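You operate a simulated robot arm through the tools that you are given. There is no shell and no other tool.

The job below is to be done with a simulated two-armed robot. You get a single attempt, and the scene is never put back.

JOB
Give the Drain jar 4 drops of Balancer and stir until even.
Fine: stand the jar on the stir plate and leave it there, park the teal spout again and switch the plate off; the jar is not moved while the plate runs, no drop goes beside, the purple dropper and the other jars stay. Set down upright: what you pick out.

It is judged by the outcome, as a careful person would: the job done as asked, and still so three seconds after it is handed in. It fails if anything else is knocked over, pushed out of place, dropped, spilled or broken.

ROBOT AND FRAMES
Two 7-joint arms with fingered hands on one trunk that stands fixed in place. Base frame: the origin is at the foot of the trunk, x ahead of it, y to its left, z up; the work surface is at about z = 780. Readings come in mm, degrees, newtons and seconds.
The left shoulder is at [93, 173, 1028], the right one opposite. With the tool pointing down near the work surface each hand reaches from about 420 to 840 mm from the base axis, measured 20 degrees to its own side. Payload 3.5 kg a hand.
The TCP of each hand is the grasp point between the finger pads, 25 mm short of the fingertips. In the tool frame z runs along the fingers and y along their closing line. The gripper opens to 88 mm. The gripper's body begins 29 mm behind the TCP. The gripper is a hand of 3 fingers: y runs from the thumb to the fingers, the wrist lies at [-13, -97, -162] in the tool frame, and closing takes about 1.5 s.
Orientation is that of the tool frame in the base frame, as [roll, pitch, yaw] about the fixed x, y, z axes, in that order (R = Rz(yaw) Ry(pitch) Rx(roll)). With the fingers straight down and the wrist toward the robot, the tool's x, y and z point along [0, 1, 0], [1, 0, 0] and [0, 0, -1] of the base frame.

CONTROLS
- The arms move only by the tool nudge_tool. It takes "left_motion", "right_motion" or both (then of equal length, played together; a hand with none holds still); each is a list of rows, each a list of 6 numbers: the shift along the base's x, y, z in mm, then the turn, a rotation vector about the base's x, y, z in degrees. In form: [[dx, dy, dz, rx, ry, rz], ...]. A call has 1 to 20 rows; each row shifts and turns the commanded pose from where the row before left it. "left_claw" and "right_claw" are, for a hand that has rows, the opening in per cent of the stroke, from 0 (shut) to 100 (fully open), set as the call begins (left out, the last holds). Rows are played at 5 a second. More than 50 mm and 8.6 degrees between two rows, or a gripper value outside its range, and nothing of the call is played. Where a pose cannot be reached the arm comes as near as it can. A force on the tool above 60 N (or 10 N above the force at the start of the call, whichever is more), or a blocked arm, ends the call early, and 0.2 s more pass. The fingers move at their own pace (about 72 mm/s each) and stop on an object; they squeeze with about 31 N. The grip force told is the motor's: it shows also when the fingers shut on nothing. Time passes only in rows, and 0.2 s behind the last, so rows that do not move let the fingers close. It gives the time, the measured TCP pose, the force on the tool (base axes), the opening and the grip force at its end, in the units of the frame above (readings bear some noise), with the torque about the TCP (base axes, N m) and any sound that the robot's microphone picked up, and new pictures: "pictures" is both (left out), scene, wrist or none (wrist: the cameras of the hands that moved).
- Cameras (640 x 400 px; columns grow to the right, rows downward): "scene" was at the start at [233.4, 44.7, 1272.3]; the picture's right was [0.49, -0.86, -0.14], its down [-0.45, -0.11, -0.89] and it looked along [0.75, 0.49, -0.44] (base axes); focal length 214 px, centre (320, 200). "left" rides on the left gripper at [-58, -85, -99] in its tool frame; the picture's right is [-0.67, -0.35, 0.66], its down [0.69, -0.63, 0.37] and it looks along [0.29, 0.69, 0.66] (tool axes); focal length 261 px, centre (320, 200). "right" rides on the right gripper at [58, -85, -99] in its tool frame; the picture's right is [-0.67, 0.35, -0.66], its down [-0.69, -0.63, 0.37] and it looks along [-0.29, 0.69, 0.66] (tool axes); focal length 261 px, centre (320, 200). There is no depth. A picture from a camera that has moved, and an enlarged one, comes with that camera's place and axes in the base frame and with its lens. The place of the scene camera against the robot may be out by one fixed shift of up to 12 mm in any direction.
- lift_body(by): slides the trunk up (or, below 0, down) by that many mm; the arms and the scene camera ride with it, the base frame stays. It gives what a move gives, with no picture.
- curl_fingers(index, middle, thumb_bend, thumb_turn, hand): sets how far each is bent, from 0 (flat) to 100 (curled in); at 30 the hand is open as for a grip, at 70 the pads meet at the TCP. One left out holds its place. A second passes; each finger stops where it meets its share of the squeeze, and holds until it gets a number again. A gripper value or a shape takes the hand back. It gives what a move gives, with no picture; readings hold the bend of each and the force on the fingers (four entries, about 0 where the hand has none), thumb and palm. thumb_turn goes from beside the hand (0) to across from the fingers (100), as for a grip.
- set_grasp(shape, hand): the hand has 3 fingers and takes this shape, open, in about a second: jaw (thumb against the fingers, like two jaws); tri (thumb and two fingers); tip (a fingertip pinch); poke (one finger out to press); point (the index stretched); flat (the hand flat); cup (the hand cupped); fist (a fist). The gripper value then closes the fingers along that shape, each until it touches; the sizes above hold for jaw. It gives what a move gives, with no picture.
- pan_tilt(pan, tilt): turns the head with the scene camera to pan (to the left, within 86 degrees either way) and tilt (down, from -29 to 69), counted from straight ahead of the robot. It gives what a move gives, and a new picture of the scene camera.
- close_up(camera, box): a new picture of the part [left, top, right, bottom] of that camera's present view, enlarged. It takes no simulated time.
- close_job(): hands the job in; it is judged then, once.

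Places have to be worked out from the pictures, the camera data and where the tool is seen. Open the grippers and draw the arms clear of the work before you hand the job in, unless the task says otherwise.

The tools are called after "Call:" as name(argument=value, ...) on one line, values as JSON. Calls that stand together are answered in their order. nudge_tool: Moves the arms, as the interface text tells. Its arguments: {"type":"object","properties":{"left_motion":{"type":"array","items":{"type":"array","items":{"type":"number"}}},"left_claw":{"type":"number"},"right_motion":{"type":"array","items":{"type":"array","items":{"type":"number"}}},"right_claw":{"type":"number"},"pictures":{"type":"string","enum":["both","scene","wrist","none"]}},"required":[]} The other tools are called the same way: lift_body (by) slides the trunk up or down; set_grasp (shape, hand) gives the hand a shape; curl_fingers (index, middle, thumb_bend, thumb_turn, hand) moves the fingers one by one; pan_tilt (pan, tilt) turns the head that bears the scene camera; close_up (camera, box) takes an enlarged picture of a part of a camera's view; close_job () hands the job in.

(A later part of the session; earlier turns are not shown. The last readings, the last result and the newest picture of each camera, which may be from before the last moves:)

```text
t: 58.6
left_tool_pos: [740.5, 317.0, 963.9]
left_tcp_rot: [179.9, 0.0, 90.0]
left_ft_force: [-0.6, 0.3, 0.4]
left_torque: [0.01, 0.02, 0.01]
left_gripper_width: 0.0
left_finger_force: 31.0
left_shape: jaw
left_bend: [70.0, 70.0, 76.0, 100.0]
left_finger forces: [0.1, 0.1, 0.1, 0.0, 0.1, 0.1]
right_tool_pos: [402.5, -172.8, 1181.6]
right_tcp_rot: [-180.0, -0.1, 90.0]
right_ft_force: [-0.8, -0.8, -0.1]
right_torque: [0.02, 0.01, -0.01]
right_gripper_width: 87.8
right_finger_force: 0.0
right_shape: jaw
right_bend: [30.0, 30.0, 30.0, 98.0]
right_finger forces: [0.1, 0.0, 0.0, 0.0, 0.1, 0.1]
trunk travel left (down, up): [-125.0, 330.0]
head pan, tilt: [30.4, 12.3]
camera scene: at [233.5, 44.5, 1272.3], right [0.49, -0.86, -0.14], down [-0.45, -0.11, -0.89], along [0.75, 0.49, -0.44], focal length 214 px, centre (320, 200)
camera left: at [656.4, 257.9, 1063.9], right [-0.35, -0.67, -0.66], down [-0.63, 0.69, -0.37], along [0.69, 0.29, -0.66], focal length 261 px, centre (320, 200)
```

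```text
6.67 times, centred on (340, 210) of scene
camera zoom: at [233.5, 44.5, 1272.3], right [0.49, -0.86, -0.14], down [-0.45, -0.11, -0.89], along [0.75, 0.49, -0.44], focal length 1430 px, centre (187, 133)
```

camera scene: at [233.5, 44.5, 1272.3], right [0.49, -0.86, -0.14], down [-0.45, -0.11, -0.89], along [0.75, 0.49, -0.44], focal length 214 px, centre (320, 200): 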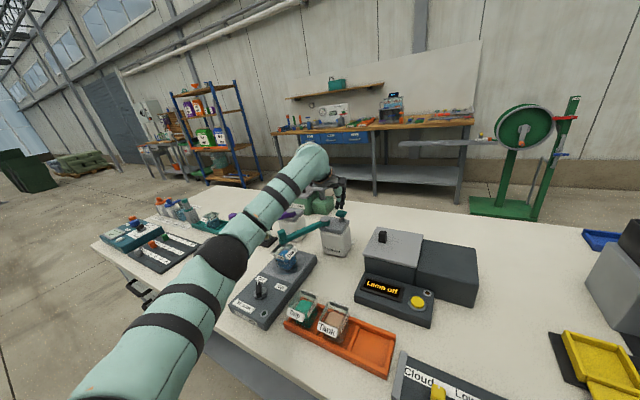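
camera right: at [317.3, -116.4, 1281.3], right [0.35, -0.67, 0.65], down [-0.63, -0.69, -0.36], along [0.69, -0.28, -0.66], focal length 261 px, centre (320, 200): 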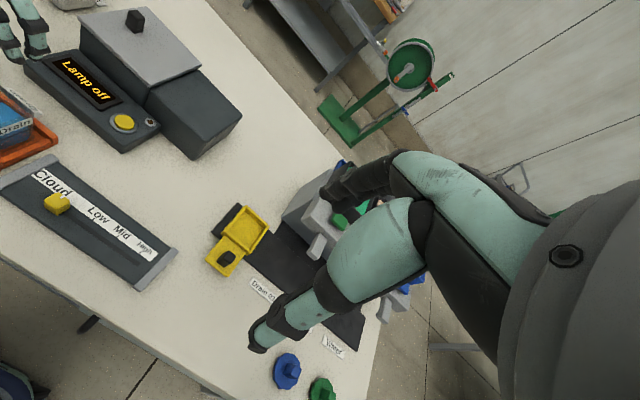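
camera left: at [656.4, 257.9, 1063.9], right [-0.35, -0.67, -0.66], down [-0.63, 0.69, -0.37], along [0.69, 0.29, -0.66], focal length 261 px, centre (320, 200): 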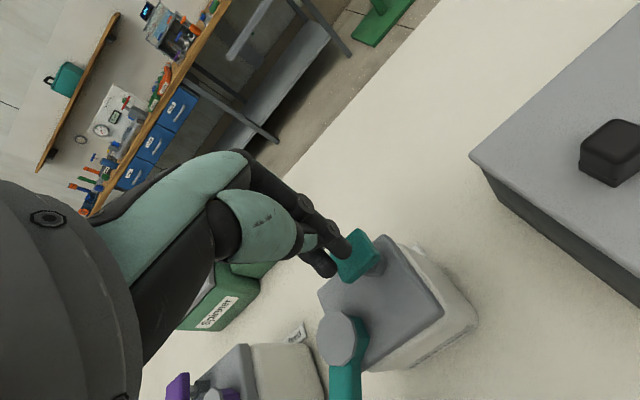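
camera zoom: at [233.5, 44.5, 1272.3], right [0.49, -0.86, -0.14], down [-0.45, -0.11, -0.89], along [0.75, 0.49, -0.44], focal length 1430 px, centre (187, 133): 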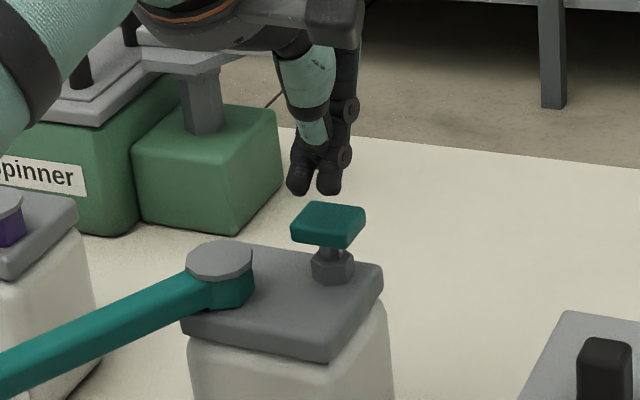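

The fingertips are about 8 mm too far toward +y of the button centre. I shift −8 mm in y and come a little closer, without touching yet.

Call:
nudge_tool(left_motion=[[0, -4, -1, 0, 0, 0], [0, -4, -2, 0, 0, 0], [0, 0, -2, 0, 0, 0], [0, 0, 0, 0, 0, 0]], pictures="none")

Call:
close_up(camera="left", box=[240, 160, 440, 340])

Call:
close_up(camera="scene", box=[310, 180, 370, 240])

```text
t: 59.6
left_tool_pos: [740.7, 307.4, 959.7]
left_tcp_rot: [179.9, 0.0, 90.2]
left_ft_force: [-0.7, 0.5, 0.0]
left_torque: [-0.03, 0.01, 0.0]
left_gripper_width: 0.0
left_finger_force: 31.4
left_shape: jaw
left_bend: [70.0, 70.0, 76.0, 100.0]
left_finger forces: [0.1, 0.1, 0.1, 0.1, 0.1, 0.0]
right_tool_pos: [401.6, -173.0, 1182.7]
right_tcp_rot: [-179.9, 0.0, 90.1]
right_ft_force: [-1.1, 0.2, 0.3]
right_torque: [0.0, -0.02, -0.03]
right_gripper_width: 87.7
right_finger_force: 0.1
right_shape: jaw
right_bend: [30.0, 30.0, 30.0, 98.0]
right_finger forces: [0.0, 0.0, 0.0, 0.0, 0.0, 0.0]
trunk travel left (down, up): [-125.0, 330.0]
head pan, tilt: [30.4, 12.3]
```

```text
2.22 times, centred on (340, 250) of left
camera zoom: at [655.8, 249.2, 1058.3], right [-0.35, -0.67, -0.66], down [-0.63, 0.69, -0.37], along [0.69, 0.29, -0.66], focal length 579 px, centre (276, 89)
```

zoom: 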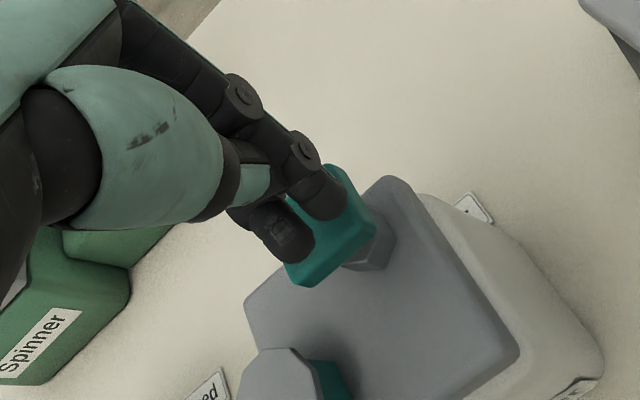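

```text
6.67 times, centred on (340, 210) of scene
camera zoom: at [233.5, 44.5, 1272.3], right [0.49, -0.86, -0.14], down [-0.45, -0.11, -0.89], along [0.75, 0.49, -0.44], focal length 1430 px, centre (187, 133)
```

zoom: 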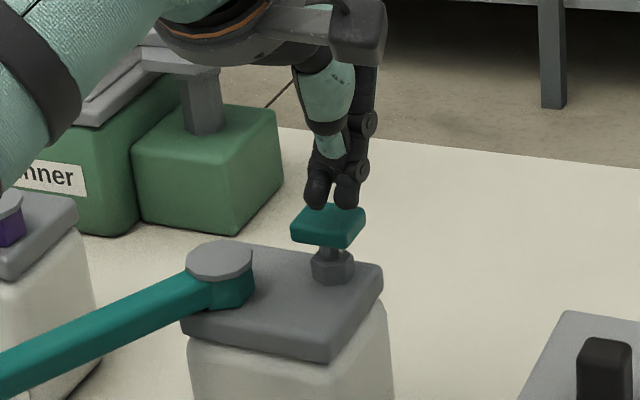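

The fingertips are now right above the button's centre. I lower in small steps watching force and sound; the first press will give one drop, which I then confirm.

Call:
nudge_tool(left_motion=[[0, 0, -2, 0, 0, 0], [0, 0, -2, 0, 0, 0], [0, 0, -2, 0, 0, 0], [0, 0, 0, 0, 0, 0]], pictures="none")

Call:
close_up(camera="scene", box=[310, 180, 370, 240])

```text
t: 60.6
left_tool_pos: [738.4, 308.8, 953.6]
left_tcp_rot: [-180.0, 0.0, 90.0]
left_ft_force: [-0.3, -0.2, 0.9]
left_torque: [0.03, -0.01, -0.01]
left_gripper_width: 0.0
left_finger_force: 31.1
left_shape: jaw
left_bend: [70.0, 70.0, 76.0, 100.0]
left_finger forces: [0.1, 0.0, 0.0, 0.0, 0.0, 0.1]
right_tool_pos: [401.5, -172.6, 1181.0]
right_tcp_rot: [-180.0, -0.1, 90.1]
right_ft_force: [0.8, 0.0, -0.6]
right_torque: [0.0, -0.03, 0.01]
right_gripper_width: 87.6
right_finger_force: 0.0
right_shape: jaw
right_bend: [30.0, 30.0, 30.0, 98.0]
right_finger forces: [0.1, 0.1, 0.0, 0.0, 0.0, 0.1]
trunk travel left (down, up): [-125.0, 330.0]
head pan, tilt: [30.4, 12.3]
```

```text
6.67 times, centred on (340, 210) of scene
camera zoom: at [233.5, 44.5, 1272.3], right [0.49, -0.86, -0.14], down [-0.45, -0.11, -0.89], along [0.75, 0.49, -0.44], focal length 1430 px, centre (187, 133)
```

zoom: 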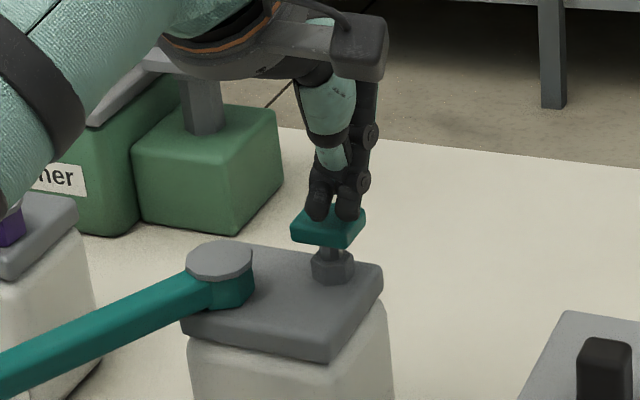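

Almost touching now (no clear force yet). I press on gently in 1.5 mm steps.

Call:
nudge_tool(left_motion=[[0, 0, -1.5, 0, 0, 0], [0, 0, -1.5, 0, 0, 0], [0, 0, 0, 0, 0, 0]], pictures="none")

Call:
close_up(camera="scene", box=[310, 180, 370, 240])

```text
t: 61.4
left_tool_pos: [738.3, 308.9, 950.6]
left_tcp_rot: [-180.0, 0.0, 90.0]
left_ft_force: [-0.3, -0.3, 1.0]
left_torque: [0.01, 0.03, 0.01]
left_gripper_width: 0.1
left_finger_force: 31.4
left_shape: jaw
left_bend: [70.0, 70.0, 76.0, 100.0]
left_finger forces: [0.1, 0.0, 0.0, 0.0, 0.0, 0.1]
right_tool_pos: [401.5, -172.3, 1181.8]
right_tcp_rot: [-179.9, 0.0, 90.1]
right_ft_force: [0.6, 0.3, 1.0]
right_torque: [0.02, 0.02, -0.02]
right_gripper_width: 87.6
right_finger_force: 0.0
right_shape: jaw
right_bend: [30.0, 30.0, 30.0, 98.0]
right_finger forces: [0.1, 0.1, 0.1, 0.0, 0.1, 0.0]
trunk travel left (down, up): [-125.0, 330.0]
head pan, tilt: [30.4, 12.3]
```

```text
6.67 times, centred on (340, 210) of scene
camera zoom: at [233.5, 44.5, 1272.3], right [0.49, -0.86, -0.14], down [-0.45, -0.11, -0.89], along [0.75, 0.49, -0.44], focal length 1430 px, centre (187, 133)
```

zoom: 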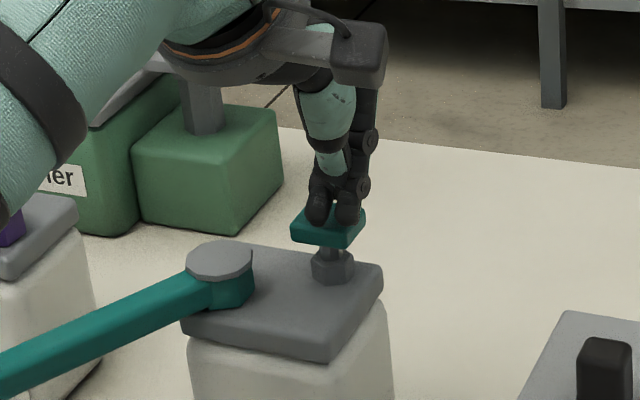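

Still no firm contact. I go another 3 mm.

Call:
nudge_tool(left_motion=[[0, 0, -1.5, 0, 0, 0], [0, 0, -1.5, 0, 0, 0], [0, 0, 0, 0, 0, 0]], pictures="none")

Call:
close_up(camera="scene", box=[310, 180, 370, 240])

Call:
close_up(camera="left", box=[240, 160, 440, 340])

```text
t: 62.2
left_tool_pos: [739.4, 308.4, 947.0]
left_tcp_rot: [-179.9, 0.0, 89.9]
left_ft_force: [0.0, -0.5, 0.1]
left_torque: [-0.01, -0.03, -0.01]
left_gripper_width: 0.0
left_finger_force: 31.1
left_shape: jaw
left_bend: [70.0, 70.0, 76.0, 100.0]
left_finger forces: [0.0, 0.0, 0.0, 0.0, 0.0, 0.0]
right_tool_pos: [400.5, -172.5, 1181.7]
right_tcp_rot: [-179.9, 0.0, 90.2]
right_ft_force: [0.9, 0.0, -0.7]
right_torque: [-0.01, -0.03, 0.0]
right_gripper_width: 87.3
right_finger_force: 0.1
right_shape: jaw
right_bend: [30.0, 30.0, 30.0, 98.0]
right_finger forces: [0.0, 0.1, 0.0, 0.0, 0.1, 0.0]
trunk travel left (down, up): [-125.0, 330.0]
head pan, tilt: [30.4, 12.3]
```

```text
6.67 times, centred on (340, 210) of scene
camera zoom: at [233.4, 44.5, 1272.3], right [0.49, -0.86, -0.14], down [-0.45, -0.11, -0.89], along [0.75, 0.49, -0.44], focal length 1430 px, centre (187, 133)
```

zoom: 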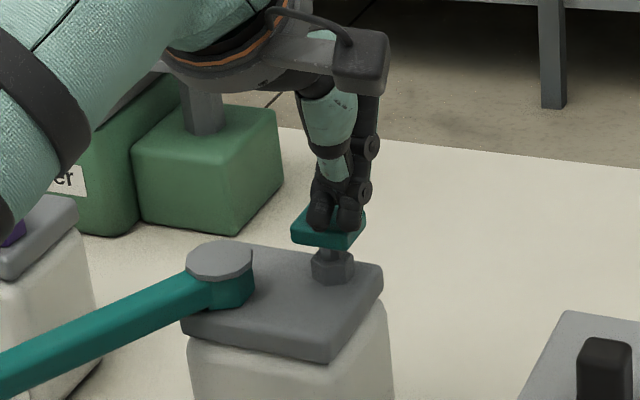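

```text
2.22 times, centred on (340, 250) of left
camera zoom: at [655.7, 249.2, 1046.6], right [-0.35, -0.67, -0.66], down [-0.63, 0.69, -0.37], along [0.69, 0.29, -0.66], focal length 579 px, centre (276, 89)
```

zoom: 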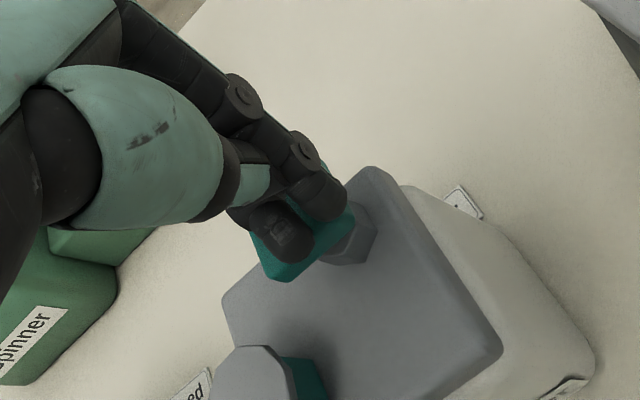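

Both views put the fingertips right at the button surface, so contact is imminent. I continue down in small steps.

Call:
nudge_tool(left_motion=[[0, 0, -1.5, 0, 0, 0], [0, 0, -1.5, 0, 0, 0], [0, 0, 0, 0, 0, 0]], pictures="none")

```text
t: 63.0
left_tool_pos: [739.9, 307.6, 944.3]
left_tcp_rot: [-179.9, 0.0, 90.0]
left_ft_force: [0.2, 0.1, 0.8]
left_torque: [-0.04, 0.02, 0.04]
left_gripper_width: 0.0
left_finger_force: 30.7
left_shape: jaw
left_bend: [70.0, 70.0, 76.0, 100.0]
left_finger forces: [1.9, 0.1, 0.0, 0.0, 0.0, 0.0]
right_tool_pos: [401.5, -172.4, 1182.0]
right_tcp_rot: [-179.9, -0.1, 90.0]
right_ft_force: [-0.1, -0.3, -1.1]
right_torque: [0.01, 0.04, 0.0]
right_gripper_width: 87.6
right_finger_force: 0.1
right_shape: jaw
right_bend: [30.0, 30.0, 30.0, 98.0]
right_finger forces: [0.0, 0.1, 0.0, 0.1, 0.0, 0.1]
trunk travel left (down, up): [-125.0, 330.0]
head pan, tilt: [30.4, 12.3]
```

The index fingertip now feels 1.9 N: contact at TCP z≈944. I press further by about 3 mm.

Call:
nudge_tool(left_motion=[[0, 0, -1.5, 0, 0, 0], [0, 0, -1.5, 0, 0, 0], [0, 0, 0, 0, 0, 0]], pictures="none")

Call:
close_up(camera="scene", box=[310, 180, 370, 240])

Call:
close_up(camera="scene", box=[260, 220, 320, 280])

```text
t: 63.8
left_tool_pos: [739.9, 308.0, 942.9]
left_tcp_rot: [-180.0, 0.0, 90.0]
left_ft_force: [0.1, 0.3, 1.6]
left_torque: [-0.02, -0.02, 0.0]
left_gripper_width: 0.0
left_finger_force: 31.1
left_shape: jaw
left_bend: [70.0, 70.0, 76.0, 100.0]
left_finger forces: [2.6, 0.1, 0.0, 0.0, 0.0, 0.1]
right_tool_pos: [400.6, -171.3, 1181.5]
right_tcp_rot: [-179.9, -0.1, 90.0]
right_ft_force: [-0.7, 0.7, -0.5]
right_torque: [0.01, -0.02, 0.01]
right_gripper_width: 87.5
right_finger_force: 0.1
right_shape: jaw
right_bend: [30.0, 30.0, 30.0, 98.0]
right_finger forces: [0.1, 0.0, 0.0, 0.0, 0.1, 0.1]
trunk travel left (down, up): [-125.0, 330.0]
head pan, tilt: [30.4, 12.3]
```

```text
6.67 times, centred on (340, 210) of scene
camera zoom: at [233.3, 44.5, 1272.3], right [0.49, -0.86, -0.14], down [-0.45, -0.11, -0.89], along [0.75, 0.49, -0.44], focal length 1430 px, centre (187, 133)
```

zoom: 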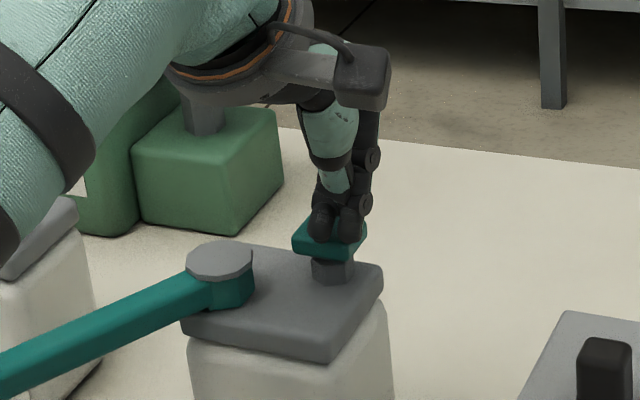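

```text
6.67 times, centred on (290, 250) of scene
camera zoom: at [233.3, 44.5, 1272.3], right [0.49, -0.86, -0.14], down [-0.45, -0.11, -0.89], along [0.75, 0.49, -0.44], focal length 1430 px, centre (520, -133)
```

zoom: 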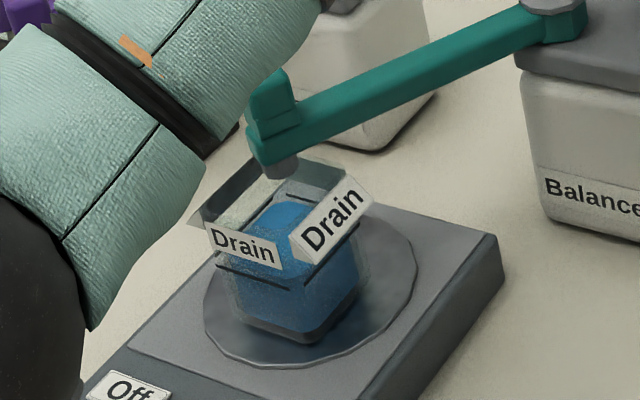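

The button is moving down under ~2.6 N. I press further to the end of its travel, listening for a sound.

Call:
nudge_tool(left_motion=[[0, 0, -1.5, 0, 0, 0], [0, 0, -1.5, 0, 0, 0], [0, 0, 0, 0, 0, 0]], pictures="none")

Call:
close_up(camera="scene", box=[310, 180, 370, 240])

Call:
close_up(camera="scene", box=[260, 220, 320, 280])

```text
t: 64.6
left_tool_pos: [739.0, 308.0, 938.8]
left_tcp_rot: [179.9, 0.1, 90.0]
left_ft_force: [0.5, -0.8, 2.8]
left_torque: [-0.03, 0.01, 0.01]
left_gripper_width: 0.0
left_finger_force: 30.7
left_shape: jaw
left_bend: [70.0, 70.0, 76.0, 100.0]
left_finger forces: [3.4, 0.1, 0.1, 0.0, 0.0, 0.0]
right_tool_pos: [400.1, -172.7, 1182.4]
right_tcp_rot: [-180.0, -0.1, 90.1]
right_ft_force: [-0.5, 0.2, -0.4]
right_torque: [0.03, 0.0, -0.01]
right_gripper_width: 87.6
right_finger_force: 0.0
right_shape: jaw
right_bend: [30.0, 30.0, 30.0, 98.0]
right_finger forces: [0.0, 0.0, 0.1, 0.0, 0.1, 0.0]
trunk travel left (down, up): [-125.0, 330.0]
head pan, tilt: [30.4, 12.3]
heard: click
```

```text
6.67 times, centred on (340, 210) of scene
camera zoom: at [233.1, 44.2, 1272.4], right [0.49, -0.86, -0.14], down [-0.45, -0.11, -0.89], along [0.75, 0.49, -0.44], focal length 1430 px, centre (187, 133)
```

zoom: 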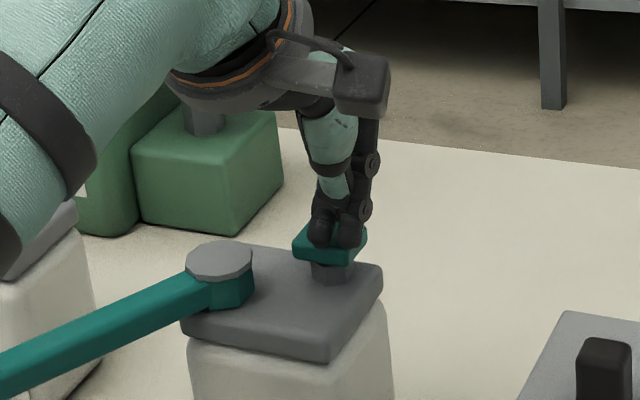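

```text
6.67 times, centred on (290, 250) of scene
camera zoom: at [233.1, 44.2, 1272.4], right [0.49, -0.86, -0.14], down [-0.45, -0.11, -0.89], along [0.75, 0.49, -0.44], focal length 1430 px, centre (520, -133)
```

zoom: 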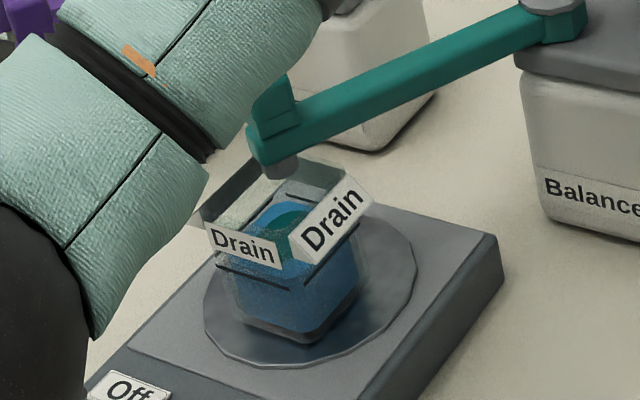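

Click heard and a greenish patch appeared in the jar: drop 1 landed inside. I release the button fully.

Call:
nudge_tool(left_motion=[[0, 0, 3, 0, 0, 0], [0, 0, 4, 0, 0, 0], [0, 0, 4, 0, 0, 0], [0, 0, 0, 0, 0, 0], [0, 0, 0, 0, 0, 0]], pictures="none")

Call:
close_up(camera="scene", box=[260, 180, 380, 280])

```text
t: 65.8
left_tool_pos: [739.9, 308.6, 951.0]
left_tcp_rot: [-180.0, 0.0, 90.0]
left_ft_force: [-0.2, -0.4, -0.3]
left_torque: [0.0, -0.02, 0.0]
left_gripper_width: 0.0
left_finger_force: 30.8
left_shape: jaw
left_bend: [70.0, 70.0, 76.0, 100.0]
left_finger forces: [0.1, 0.0, 0.0, 0.1, 0.0, 0.0]
right_tool_pos: [400.7, -172.2, 1182.1]
right_tcp_rot: [-179.9, -0.1, 90.0]
right_ft_force: [1.2, -0.1, 0.5]
right_torque: [-0.01, 0.01, 0.0]
right_gripper_width: 87.4
right_finger_force: 0.3
right_shape: jaw
right_bend: [30.0, 30.0, 30.0, 98.0]
right_finger forces: [0.0, 0.1, 0.1, 0.0, 0.0, 0.0]
trunk travel left (down, up): [-125.0, 330.0]
head pan, tilt: [30.4, 12.3]
```

```text
4.00 times, centred on (320, 230) of scene
camera zoom: at [233.5, 44.6, 1272.2], right [0.49, -0.86, -0.14], down [-0.45, -0.11, -0.89], along [0.75, 0.49, -0.44], focal length 858 px, centre (320, 80)
```

zoom: 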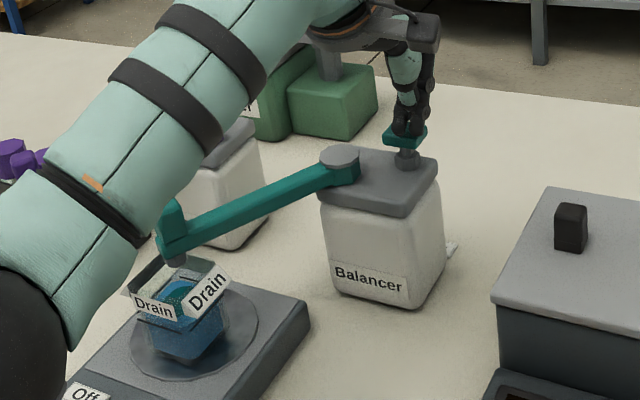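

The button is back up and one green patch shows in the jar. Second press.

Call:
nudge_tool(left_motion=[[0, 0, -4, 0, 0, 0], [0, 0, -3, 0, 0, 0], [0, 0, -2.5, 0, 0, 0], [0, 0, -2, 0, 0, 0], [0, 0, 0, 0, 0, 0]], pictures="none")

Call:
close_up(camera="scene", box=[260, 220, 320, 280])

```text
t: 67.0
left_tool_pos: [738.8, 306.9, 938.4]
left_tcp_rot: [-179.9, 0.0, 90.0]
left_ft_force: [1.8, -0.4, 3.8]
left_torque: [-0.02, -0.03, -0.02]
left_gripper_width: 0.2
left_finger_force: 31.2
left_shape: jaw
left_bend: [70.0, 70.0, 76.0, 100.0]
left_finger forces: [3.5, 0.0, 0.0, 0.1, 0.1, 0.0]
right_tool_pos: [400.2, -172.8, 1182.2]
right_tcp_rot: [-180.0, 0.0, 90.1]
right_ft_force: [0.5, 1.2, 0.0]
right_torque: [-0.01, -0.02, 0.01]
right_gripper_width: 87.3
right_finger_force: 0.1
right_shape: jaw
right_bend: [30.0, 30.0, 30.0, 98.0]
right_finger forces: [0.1, 0.0, 0.0, 0.1, 0.0, 0.0]
trunk travel left (down, up): [-125.0, 330.0]
head pan, tilt: [30.4, 12.3]
heard: click
```

```text
6.67 times, centred on (290, 250) of scene
camera zoom: at [233.2, 44.2, 1272.4], right [0.49, -0.86, -0.14], down [-0.45, -0.11, -0.89], along [0.75, 0.49, -0.44], focal length 1430 px, centre (520, -133)
```

zoom: 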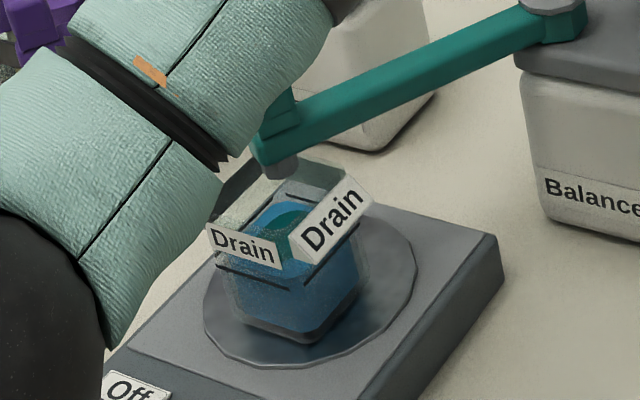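

Second click heard. I release fully before the third press.

Call:
nudge_tool(left_motion=[[0, 0, 3, 0, 0, 0], [0, 0, 4, 0, 0, 0], [0, 0, 4.5, 0, 0, 0], [0, 0, 0, 0, 0, 0], [0, 0, 0, 0, 0, 0]], pictures="none")

Call:
close_up(camera="scene", box=[260, 180, 380, 280])

```text
t: 68.2
left_tool_pos: [740.2, 309.4, 949.5]
left_tcp_rot: [-180.0, -0.1, 90.0]
left_ft_force: [-0.1, 0.3, -0.1]
left_torque: [-0.02, 0.02, -0.01]
left_gripper_width: 0.0
left_finger_force: 31.2
left_shape: jaw
left_bend: [70.0, 70.0, 76.0, 100.0]
left_finger forces: [0.0, 0.1, 0.0, 0.1, 0.0, 0.0]
right_tool_pos: [401.3, -173.0, 1182.8]
right_tcp_rot: [-179.9, 0.0, 90.1]
right_ft_force: [-0.1, 0.7, -0.2]
right_torque: [-0.02, -0.01, 0.02]
right_gripper_width: 87.7
right_finger_force: 0.1
right_shape: jaw
right_bend: [30.0, 30.0, 30.0, 98.0]
right_finger forces: [0.1, 0.0, 0.0, 0.0, 0.1, 0.0]
trunk travel left (down, up): [-125.0, 330.0]
head pan, tilt: [30.4, 12.3]
```

```text
4.00 times, centred on (320, 230) of scene
camera zoom: at [233.5, 44.6, 1272.2], right [0.49, -0.86, -0.14], down [-0.45, -0.11, -0.89], along [0.75, 0.49, -0.44], focal length 858 px, centre (320, 80)
```

zoom: 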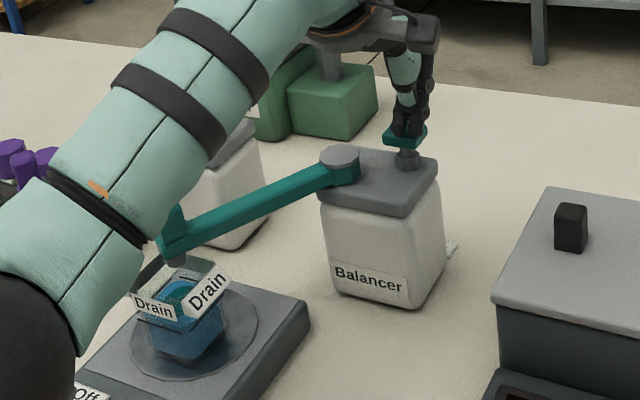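

Two drops are in and the button has risen again. Third press.

Call:
nudge_tool(left_motion=[[0, 0, -4, 0, 0, 0], [0, 0, -3, 0, 0, 0], [0, 0, -2.5, 0, 0, 0], [0, 0, -2, 0, 0, 0], [0, 0, 0, 0, 0, 0]], pictures="none")

Call:
close_up(camera="scene", box=[260, 220, 320, 280])

```text
t: 69.4
left_tool_pos: [737.9, 309.4, 938.3]
left_tcp_rot: [-179.9, 0.0, 90.0]
left_ft_force: [0.7, 0.6, 1.6]
left_torque: [0.02, -0.02, 0.0]
left_gripper_width: 0.1
left_finger_force: 30.5
left_shape: jaw
left_bend: [70.0, 70.0, 76.0, 100.0]
left_finger forces: [3.4, 0.0, 0.1, 0.0, 0.0, 0.0]
right_tool_pos: [401.1, -173.0, 1181.9]
right_tcp_rot: [-180.0, 0.0, 90.1]
right_ft_force: [0.2, -0.6, 0.2]
right_torque: [0.01, -0.03, -0.02]
right_gripper_width: 87.6
right_finger_force: 0.0
right_shape: jaw
right_bend: [30.0, 30.0, 30.0, 98.0]
right_finger forces: [0.0, 0.0, 0.0, 0.0, 0.1, 0.0]
trunk travel left (down, up): [-125.0, 330.0]
head pan, tilt: [30.4, 12.3]
heard: click
```

```text
6.67 times, centred on (290, 250) of scene
camera zoom: at [233.2, 44.4, 1272.3], right [0.49, -0.86, -0.14], down [-0.45, -0.11, -0.89], along [0.75, 0.49, -0.44], focal length 1430 px, centre (520, -133)
```

zoom: 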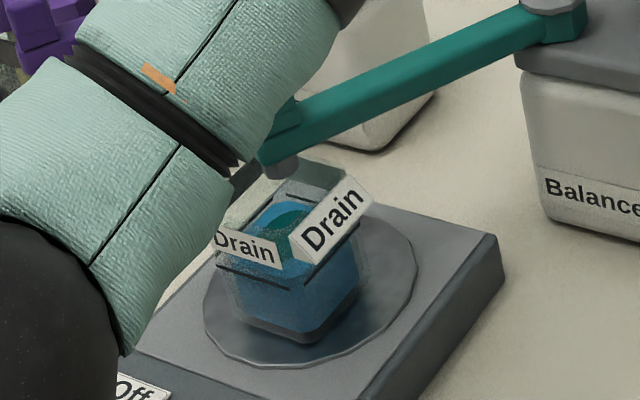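

Third click heard. I release again.

Call:
nudge_tool(left_motion=[[0, 0, 3, 0, 0, 0], [0, 0, 4, 0, 0, 0], [0, 0, 4.5, 0, 0, 0], [0, 0, 0, 0, 0, 0], [0, 0, 0, 0, 0, 0]], pictures="scene")

```text
t: 70.6
left_tool_pos: [740.6, 307.8, 948.4]
left_tcp_rot: [180.0, 0.0, 90.0]
left_ft_force: [0.3, -0.2, -0.6]
left_torque: [0.02, -0.02, 0.0]
left_gripper_width: 0.1
left_finger_force: 31.0
left_shape: jaw
left_bend: [70.0, 70.0, 76.0, 100.0]
left_finger forces: [0.0, 0.0, 0.0, 0.0, 0.1, 0.0]
right_tool_pos: [401.0, -172.9, 1181.8]
right_tcp_rot: [-179.9, 0.0, 90.1]
right_ft_force: [-0.1, -0.4, 0.5]
right_torque: [0.02, 0.0, -0.01]
right_gripper_width: 87.7
right_finger_force: 0.1
right_shape: jaw
right_bend: [30.0, 30.0, 30.0, 98.0]
right_finger forces: [0.0, 0.0, 0.1, 0.0, 0.0, 0.1]
trunk travel left (down, up): [-125.0, 330.0]
head pan, tilt: [30.4, 12.3]
camera scene: at [233.5, 44.5, 1272.2], right [0.49, -0.86, -0.14], down [-0.45, -0.11, -0.89], along [0.75, 0.49, -0.44], focal length 214 px, centre (320, 200)
```

scene: 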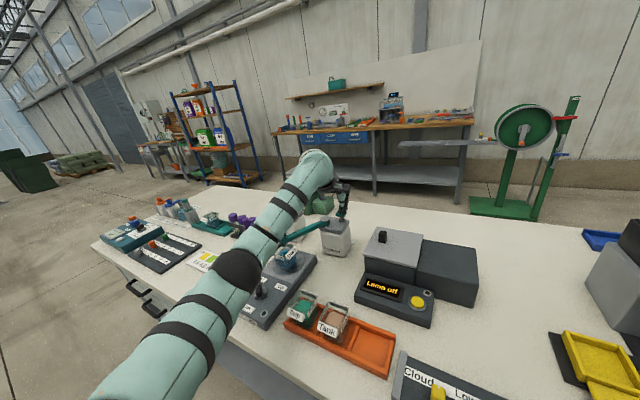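

Three drops are in; the elbow is still well above everything. Fourth and last press.

Call:
nudge_tool(left_motion=[[0, 0, -4, 0, 0, 0], [0, 0, -3, 0, 0, 0], [0, 0, -2.5, 0, 0, 0], [0, 0, -2, 0, 0, 0], [0, 0, 0, 0, 0, 0]], pictures="none")

Call:
close_up(camera="scene", box=[260, 220, 320, 280])

```text
t: 71.8
left_tool_pos: [738.5, 308.0, 939.7]
left_tcp_rot: [-180.0, 0.1, 90.0]
left_ft_force: [0.1, 0.7, 3.4]
left_torque: [-0.02, -0.01, 0.01]
left_gripper_width: 0.0
left_finger_force: 31.2
left_shape: jaw
left_bend: [70.0, 70.0, 76.0, 100.0]
left_finger forces: [3.4, 0.0, 0.0, 0.0, 0.0, 0.1]
right_tool_pos: [401.3, -173.7, 1182.9]
right_tcp_rot: [179.9, 0.0, 90.1]
right_ft_force: [0.7, 0.2, 0.3]
right_torque: [-0.01, 0.01, 0.02]
right_gripper_width: 87.7
right_finger_force: 0.0
right_shape: jaw
right_bend: [30.0, 30.0, 30.0, 98.0]
right_finger forces: [0.0, 0.0, 0.1, 0.0, 0.0, 0.1]
trunk travel left (down, up): [-125.0, 330.0]
head pan, tilt: [30.4, 12.3]
heard: click
```

```text
6.67 times, centred on (290, 250) of scene
camera zoom: at [233.2, 44.3, 1272.3], right [0.49, -0.86, -0.14], down [-0.45, -0.11, -0.89], along [0.75, 0.49, -0.44], focal length 1430 px, centre (520, -133)
```

zoom: 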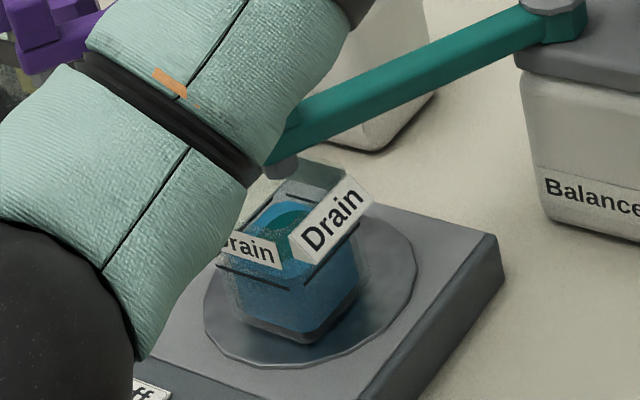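

Fourth click heard: four drops given in total. I lift off the button and fly high to the +y side of the spout to push it back to its park position.

Call:
nudge_tool(left_motion=[[0, 0, 4, 0, 0, 0], [0, 0, 8, 0, 0, 0], [0, 0, 13, 0, 0, 0], [0, 0, 16, 0, 0, 0], [0, 0, 16, 0, 0, 0], [0, 0, 14, 0, 0, 0], [-10, 14, 0, 0, 0, 0], [-13, 19, 0, 0, 0, 0], [-13, 19, 0, 0, 0, 0], [-13, 19, 0, 0, 0, 0], [-13, 19, 0, 0, 0, 0], [-13, 19, 0, 0, 0, 0], [-13, 19, 0, 0, 0, 0], [-13, 19, 0, 0, 0, 0], [-13, 19, 0, 0, 0, 0], [-12, 16, 0, 0, 0, 0], [0, 0, 0, 0, 0, 0]], pictures="both")

Call:
close_up(camera="scene", box=[250, 190, 370, 290])

Call:
close_up(camera="left", box=[400, 180, 600, 340])

```text
t: 75.4
left_tool_pos: [613.0, 490.6, 1009.4]
left_tcp_rot: [179.9, 0.0, 90.0]
left_ft_force: [0.3, 1.0, -0.4]
left_torque: [0.0, 0.03, 0.01]
left_gripper_width: 0.0
left_finger_force: 31.3
left_shape: jaw
left_bend: [70.0, 70.0, 76.0, 100.0]
left_finger forces: [0.0, 0.0, 0.1, 0.0, 0.0, 0.1]
right_tool_pos: [402.0, -173.1, 1182.3]
right_tcp_rot: [-179.8, 0.0, 90.1]
right_ft_force: [0.6, -0.6, -0.1]
right_torque: [0.02, -0.01, 0.0]
right_gripper_width: 87.6
right_finger_force: 0.1
right_shape: jaw
right_bend: [30.0, 30.0, 30.0, 98.0]
right_finger forces: [0.0, 0.1, 0.0, 0.1, 0.1, 0.0]
trunk travel left (down, up): [-125.0, 330.0]
head pan, tilt: [30.4, 12.3]
camera scene: at [233.8, 44.3, 1272.2], right [0.49, -0.86, -0.14], down [-0.45, -0.11, -0.89], along [0.75, 0.49, -0.44], focal length 214 px, centre (320, 200)
camera left: at [529.6, 431.9, 1107.5], right [-0.35, -0.67, -0.66], down [-0.63, 0.69, -0.37], along [0.69, 0.29, -0.66], focal length 261 px, centre (320, 200)
```

scene: 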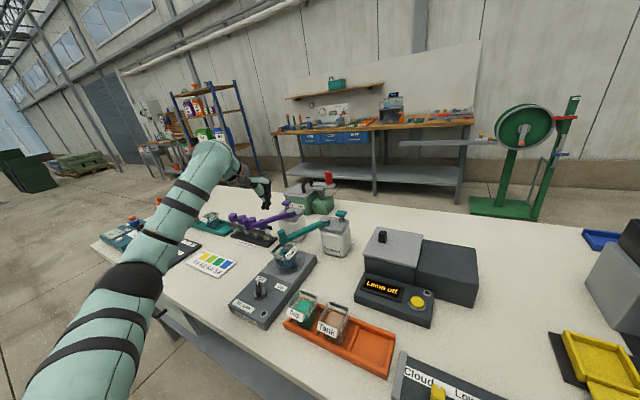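
left: 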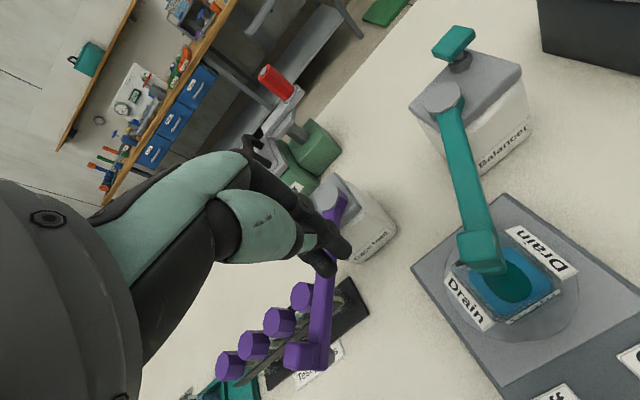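

```text
4.00 times, centred on (310, 240) of scene
camera zoom: at [233.8, 44.3, 1272.2], right [0.49, -0.86, -0.14], down [-0.45, -0.11, -0.89], along [0.75, 0.49, -0.44], focal length 858 px, centre (360, 40)
```

zoom: 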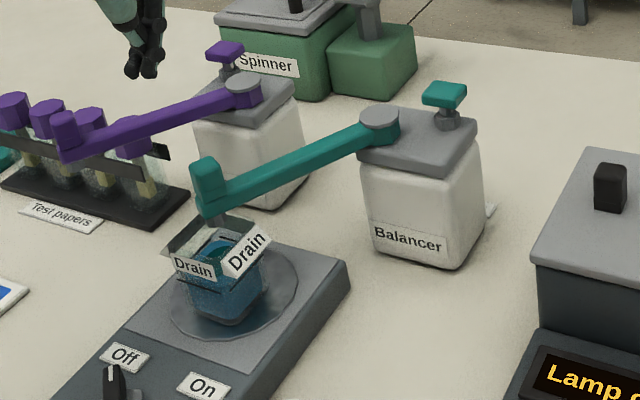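

```text
2.50 times, centred on (500, 260) of left
camera zoom: at [529.6, 431.9, 1107.5], right [-0.35, -0.67, -0.66], down [-0.63, 0.69, -0.37], along [0.69, 0.29, -0.66], focal length 652 px, centre (-130, 50)
```

zoom: 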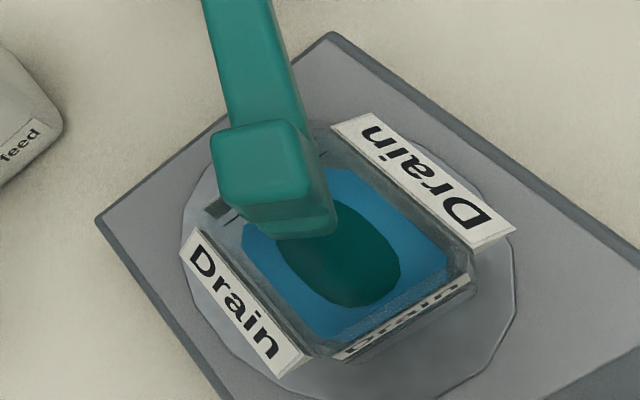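

The dark green patch is in the jar and the bench is clean. I descend beside the spout on its +y side at (613, 490), clear of the jar.

Call:
nudge_tool(left_motion=[[0, 0, -8, 0, 0, 0], [0, 0, -12, 0, 0, 0], [0, 0, -14, 0, 0, 0], [0, 0, -14, 0, 0, 0], [0, 0, -14, 0, 0, 0], [0, 0, -12, 0, 0, 0], [0, 0, -8, 0, 0, 0], [0, 0, -5, 0, 0, 0], [0, 0, 0, 0, 0, 0]], pictures="both")

Call:
close_up(camera="scene", box=[240, 190, 360, 290])

Call:
close_up(camera="left", box=[260, 120, 560, 340])

```text
t: 77.4
left_tool_pos: [613.3, 490.8, 921.2]
left_tcp_rot: [179.9, 0.0, 90.1]
left_ft_force: [0.6, 0.1, -0.3]
left_torque: [-0.04, 0.02, -0.03]
left_gripper_width: 0.0
left_finger_force: 31.5
left_shape: jaw
left_bend: [70.0, 70.0, 76.0, 100.0]
left_finger forces: [0.0, 0.1, 0.1, 0.1, 0.0, 0.1]
right_tool_pos: [400.3, -172.2, 1181.6]
right_tcp_rot: [-179.9, 0.0, 90.1]
right_ft_force: [-0.5, 0.9, 0.9]
right_torque: [0.01, -0.01, 0.01]
right_gripper_width: 87.5
right_finger_force: 0.0
right_shape: jaw
right_bend: [30.0, 30.0, 30.0, 98.0]
right_finger forces: [0.0, 0.0, 0.0, 0.0, 0.1, 0.1]
trunk travel left (down, up): [-125.0, 330.0]
head pan, tilt: [30.4, 12.3]
camera scene: at [233.5, 44.6, 1272.3], right [0.49, -0.86, -0.14], down [-0.45, -0.11, -0.89], along [0.75, 0.49, -0.44], focal length 214 px, centre (320, 200)
camera left: at [529.8, 431.6, 1021.2], right [-0.35, -0.67, -0.66], down [-0.63, 0.69, -0.37], along [0.69, 0.29, -0.66], focal length 261 px, centre (320, 200)
```

scene: 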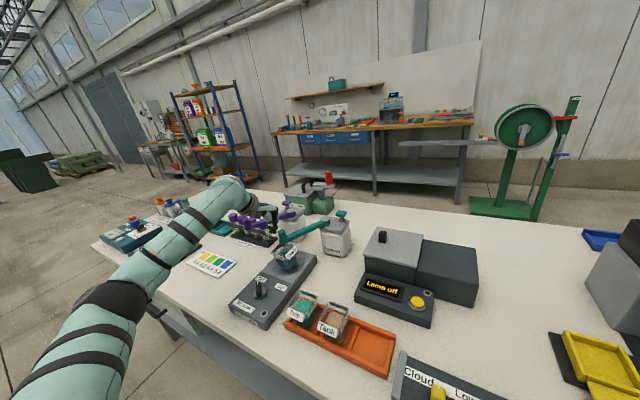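
left: 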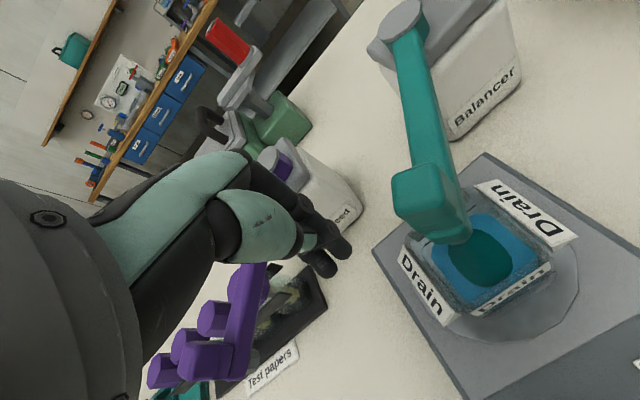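

```text
4.00 times, centred on (300, 240) of scene
camera zoom: at [233.5, 44.6, 1272.3], right [0.49, -0.86, -0.14], down [-0.45, -0.11, -0.89], along [0.75, 0.49, -0.44], focal length 858 px, centre (400, 40)
```

zoom: 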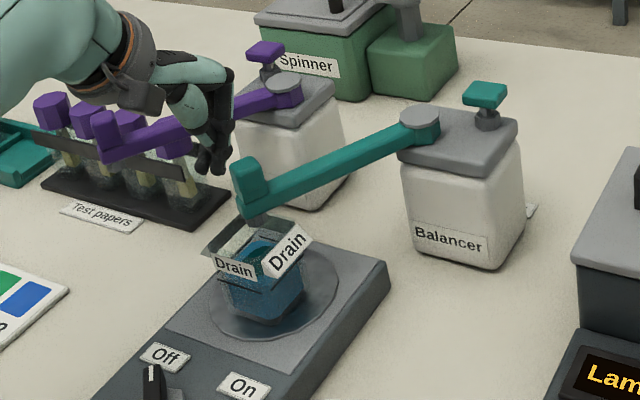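

```text
1.82 times, centred on (410, 230) of left
camera zoom: at [529.8, 431.6, 1021.2], right [-0.35, -0.67, -0.66], down [-0.63, 0.69, -0.37], along [0.69, 0.29, -0.66], focal length 474 px, centre (156, 146)
```

zoom: 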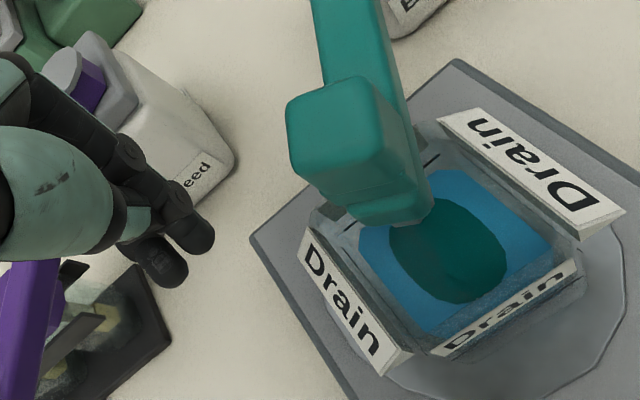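

The fingers hang on the +y side of the block with a clear gap. I push the first part of the return arc and check contact.

Call:
nudge_tool(left_motion=[[0.6, -6.4, 0, 0, 0, 0], [0.6, -6.4, 0, 0, 0, 0], [-4.4, -4.2, 0, 0, 0, 0], [-4.4, -4.2, 0, 0, 0, 0], [-4.5, -4.2, 0, 0, 0, 0], [-3.9, -4.7, 0, 0, 0, 0], [-3.9, -4.7, 0, 0, 0, 0], [-3.9, -4.7, 0, 0, 0, 0]], pictures="both")

Call:
close_up(camera="scene", box=[240, 190, 360, 290])

Call:
close_up(camera="left", box=[220, 140, 500, 360])

```text
t: 79.2
left_tool_pos: [590.7, 450.3, 923.0]
left_tcp_rot: [179.9, 0.0, 90.1]
left_ft_force: [0.0, 0.4, 0.0]
left_torque: [-0.03, -0.01, 0.01]
left_gripper_width: 0.0
left_finger_force: 30.9
left_shape: jaw
left_bend: [70.0, 70.0, 77.0, 100.0]
left_finger forces: [0.1, 0.0, 0.0, 0.0, 0.0, 0.0]
right_tool_pos: [401.3, -173.4, 1181.9]
right_tcp_rot: [-179.9, -0.1, 90.1]
right_ft_force: [0.0, 0.4, 0.3]
right_torque: [-0.01, 0.02, 0.0]
right_gripper_width: 87.5
right_finger_force: 0.1
right_shape: jaw
right_bend: [30.0, 30.0, 30.0, 98.0]
right_finger forces: [0.1, 0.0, 0.0, 0.0, 0.0, 0.0]
trunk travel left (down, up): [-125.0, 330.0]
head pan, tilt: [30.4, 12.3]
camera scene: at [233.3, 44.6, 1272.3], right [0.49, -0.86, -0.14], down [-0.45, -0.11, -0.89], along [0.75, 0.49, -0.44], focal length 214 px, centre (320, 200)
camera left: at [506.5, 392.1, 1021.6], right [-0.35, -0.67, -0.66], down [-0.63, 0.68, -0.37], along [0.69, 0.29, -0.66], focal length 261 px, centre (320, 200)
```

scene: 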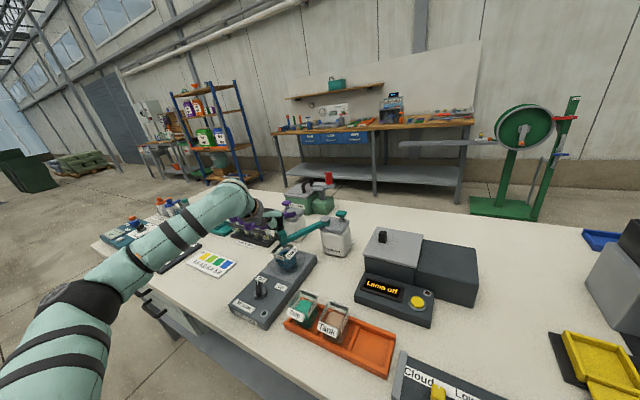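
left: 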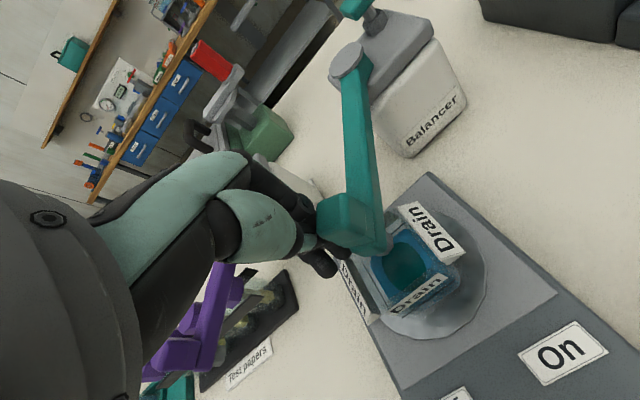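

```text
4.00 times, centred on (300, 240) of scene
camera zoom: at [233.3, 44.6, 1272.3], right [0.49, -0.86, -0.14], down [-0.45, -0.11, -0.89], along [0.75, 0.49, -0.44], focal length 858 px, centre (400, 40)
```

zoom: 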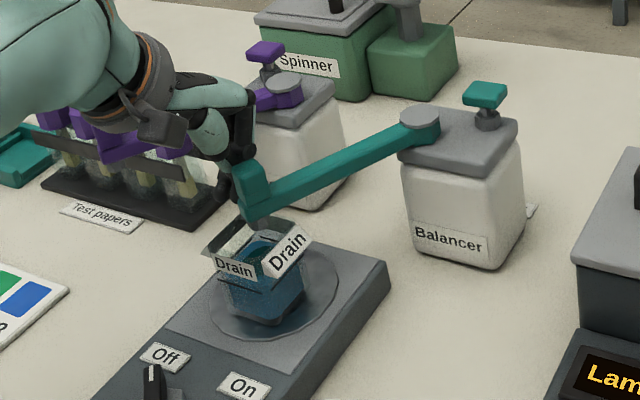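

```text
1.82 times, centred on (360, 250) of left
camera zoom: at [506.5, 392.1, 1021.6], right [-0.35, -0.67, -0.66], down [-0.63, 0.68, -0.37], along [0.69, 0.29, -0.66], focal length 474 px, centre (247, 109)
```

zoom: 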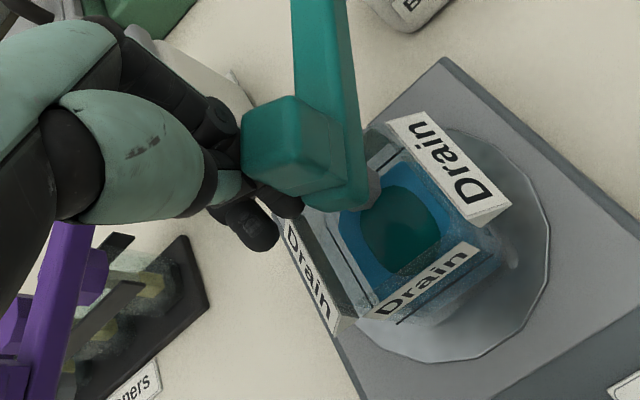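

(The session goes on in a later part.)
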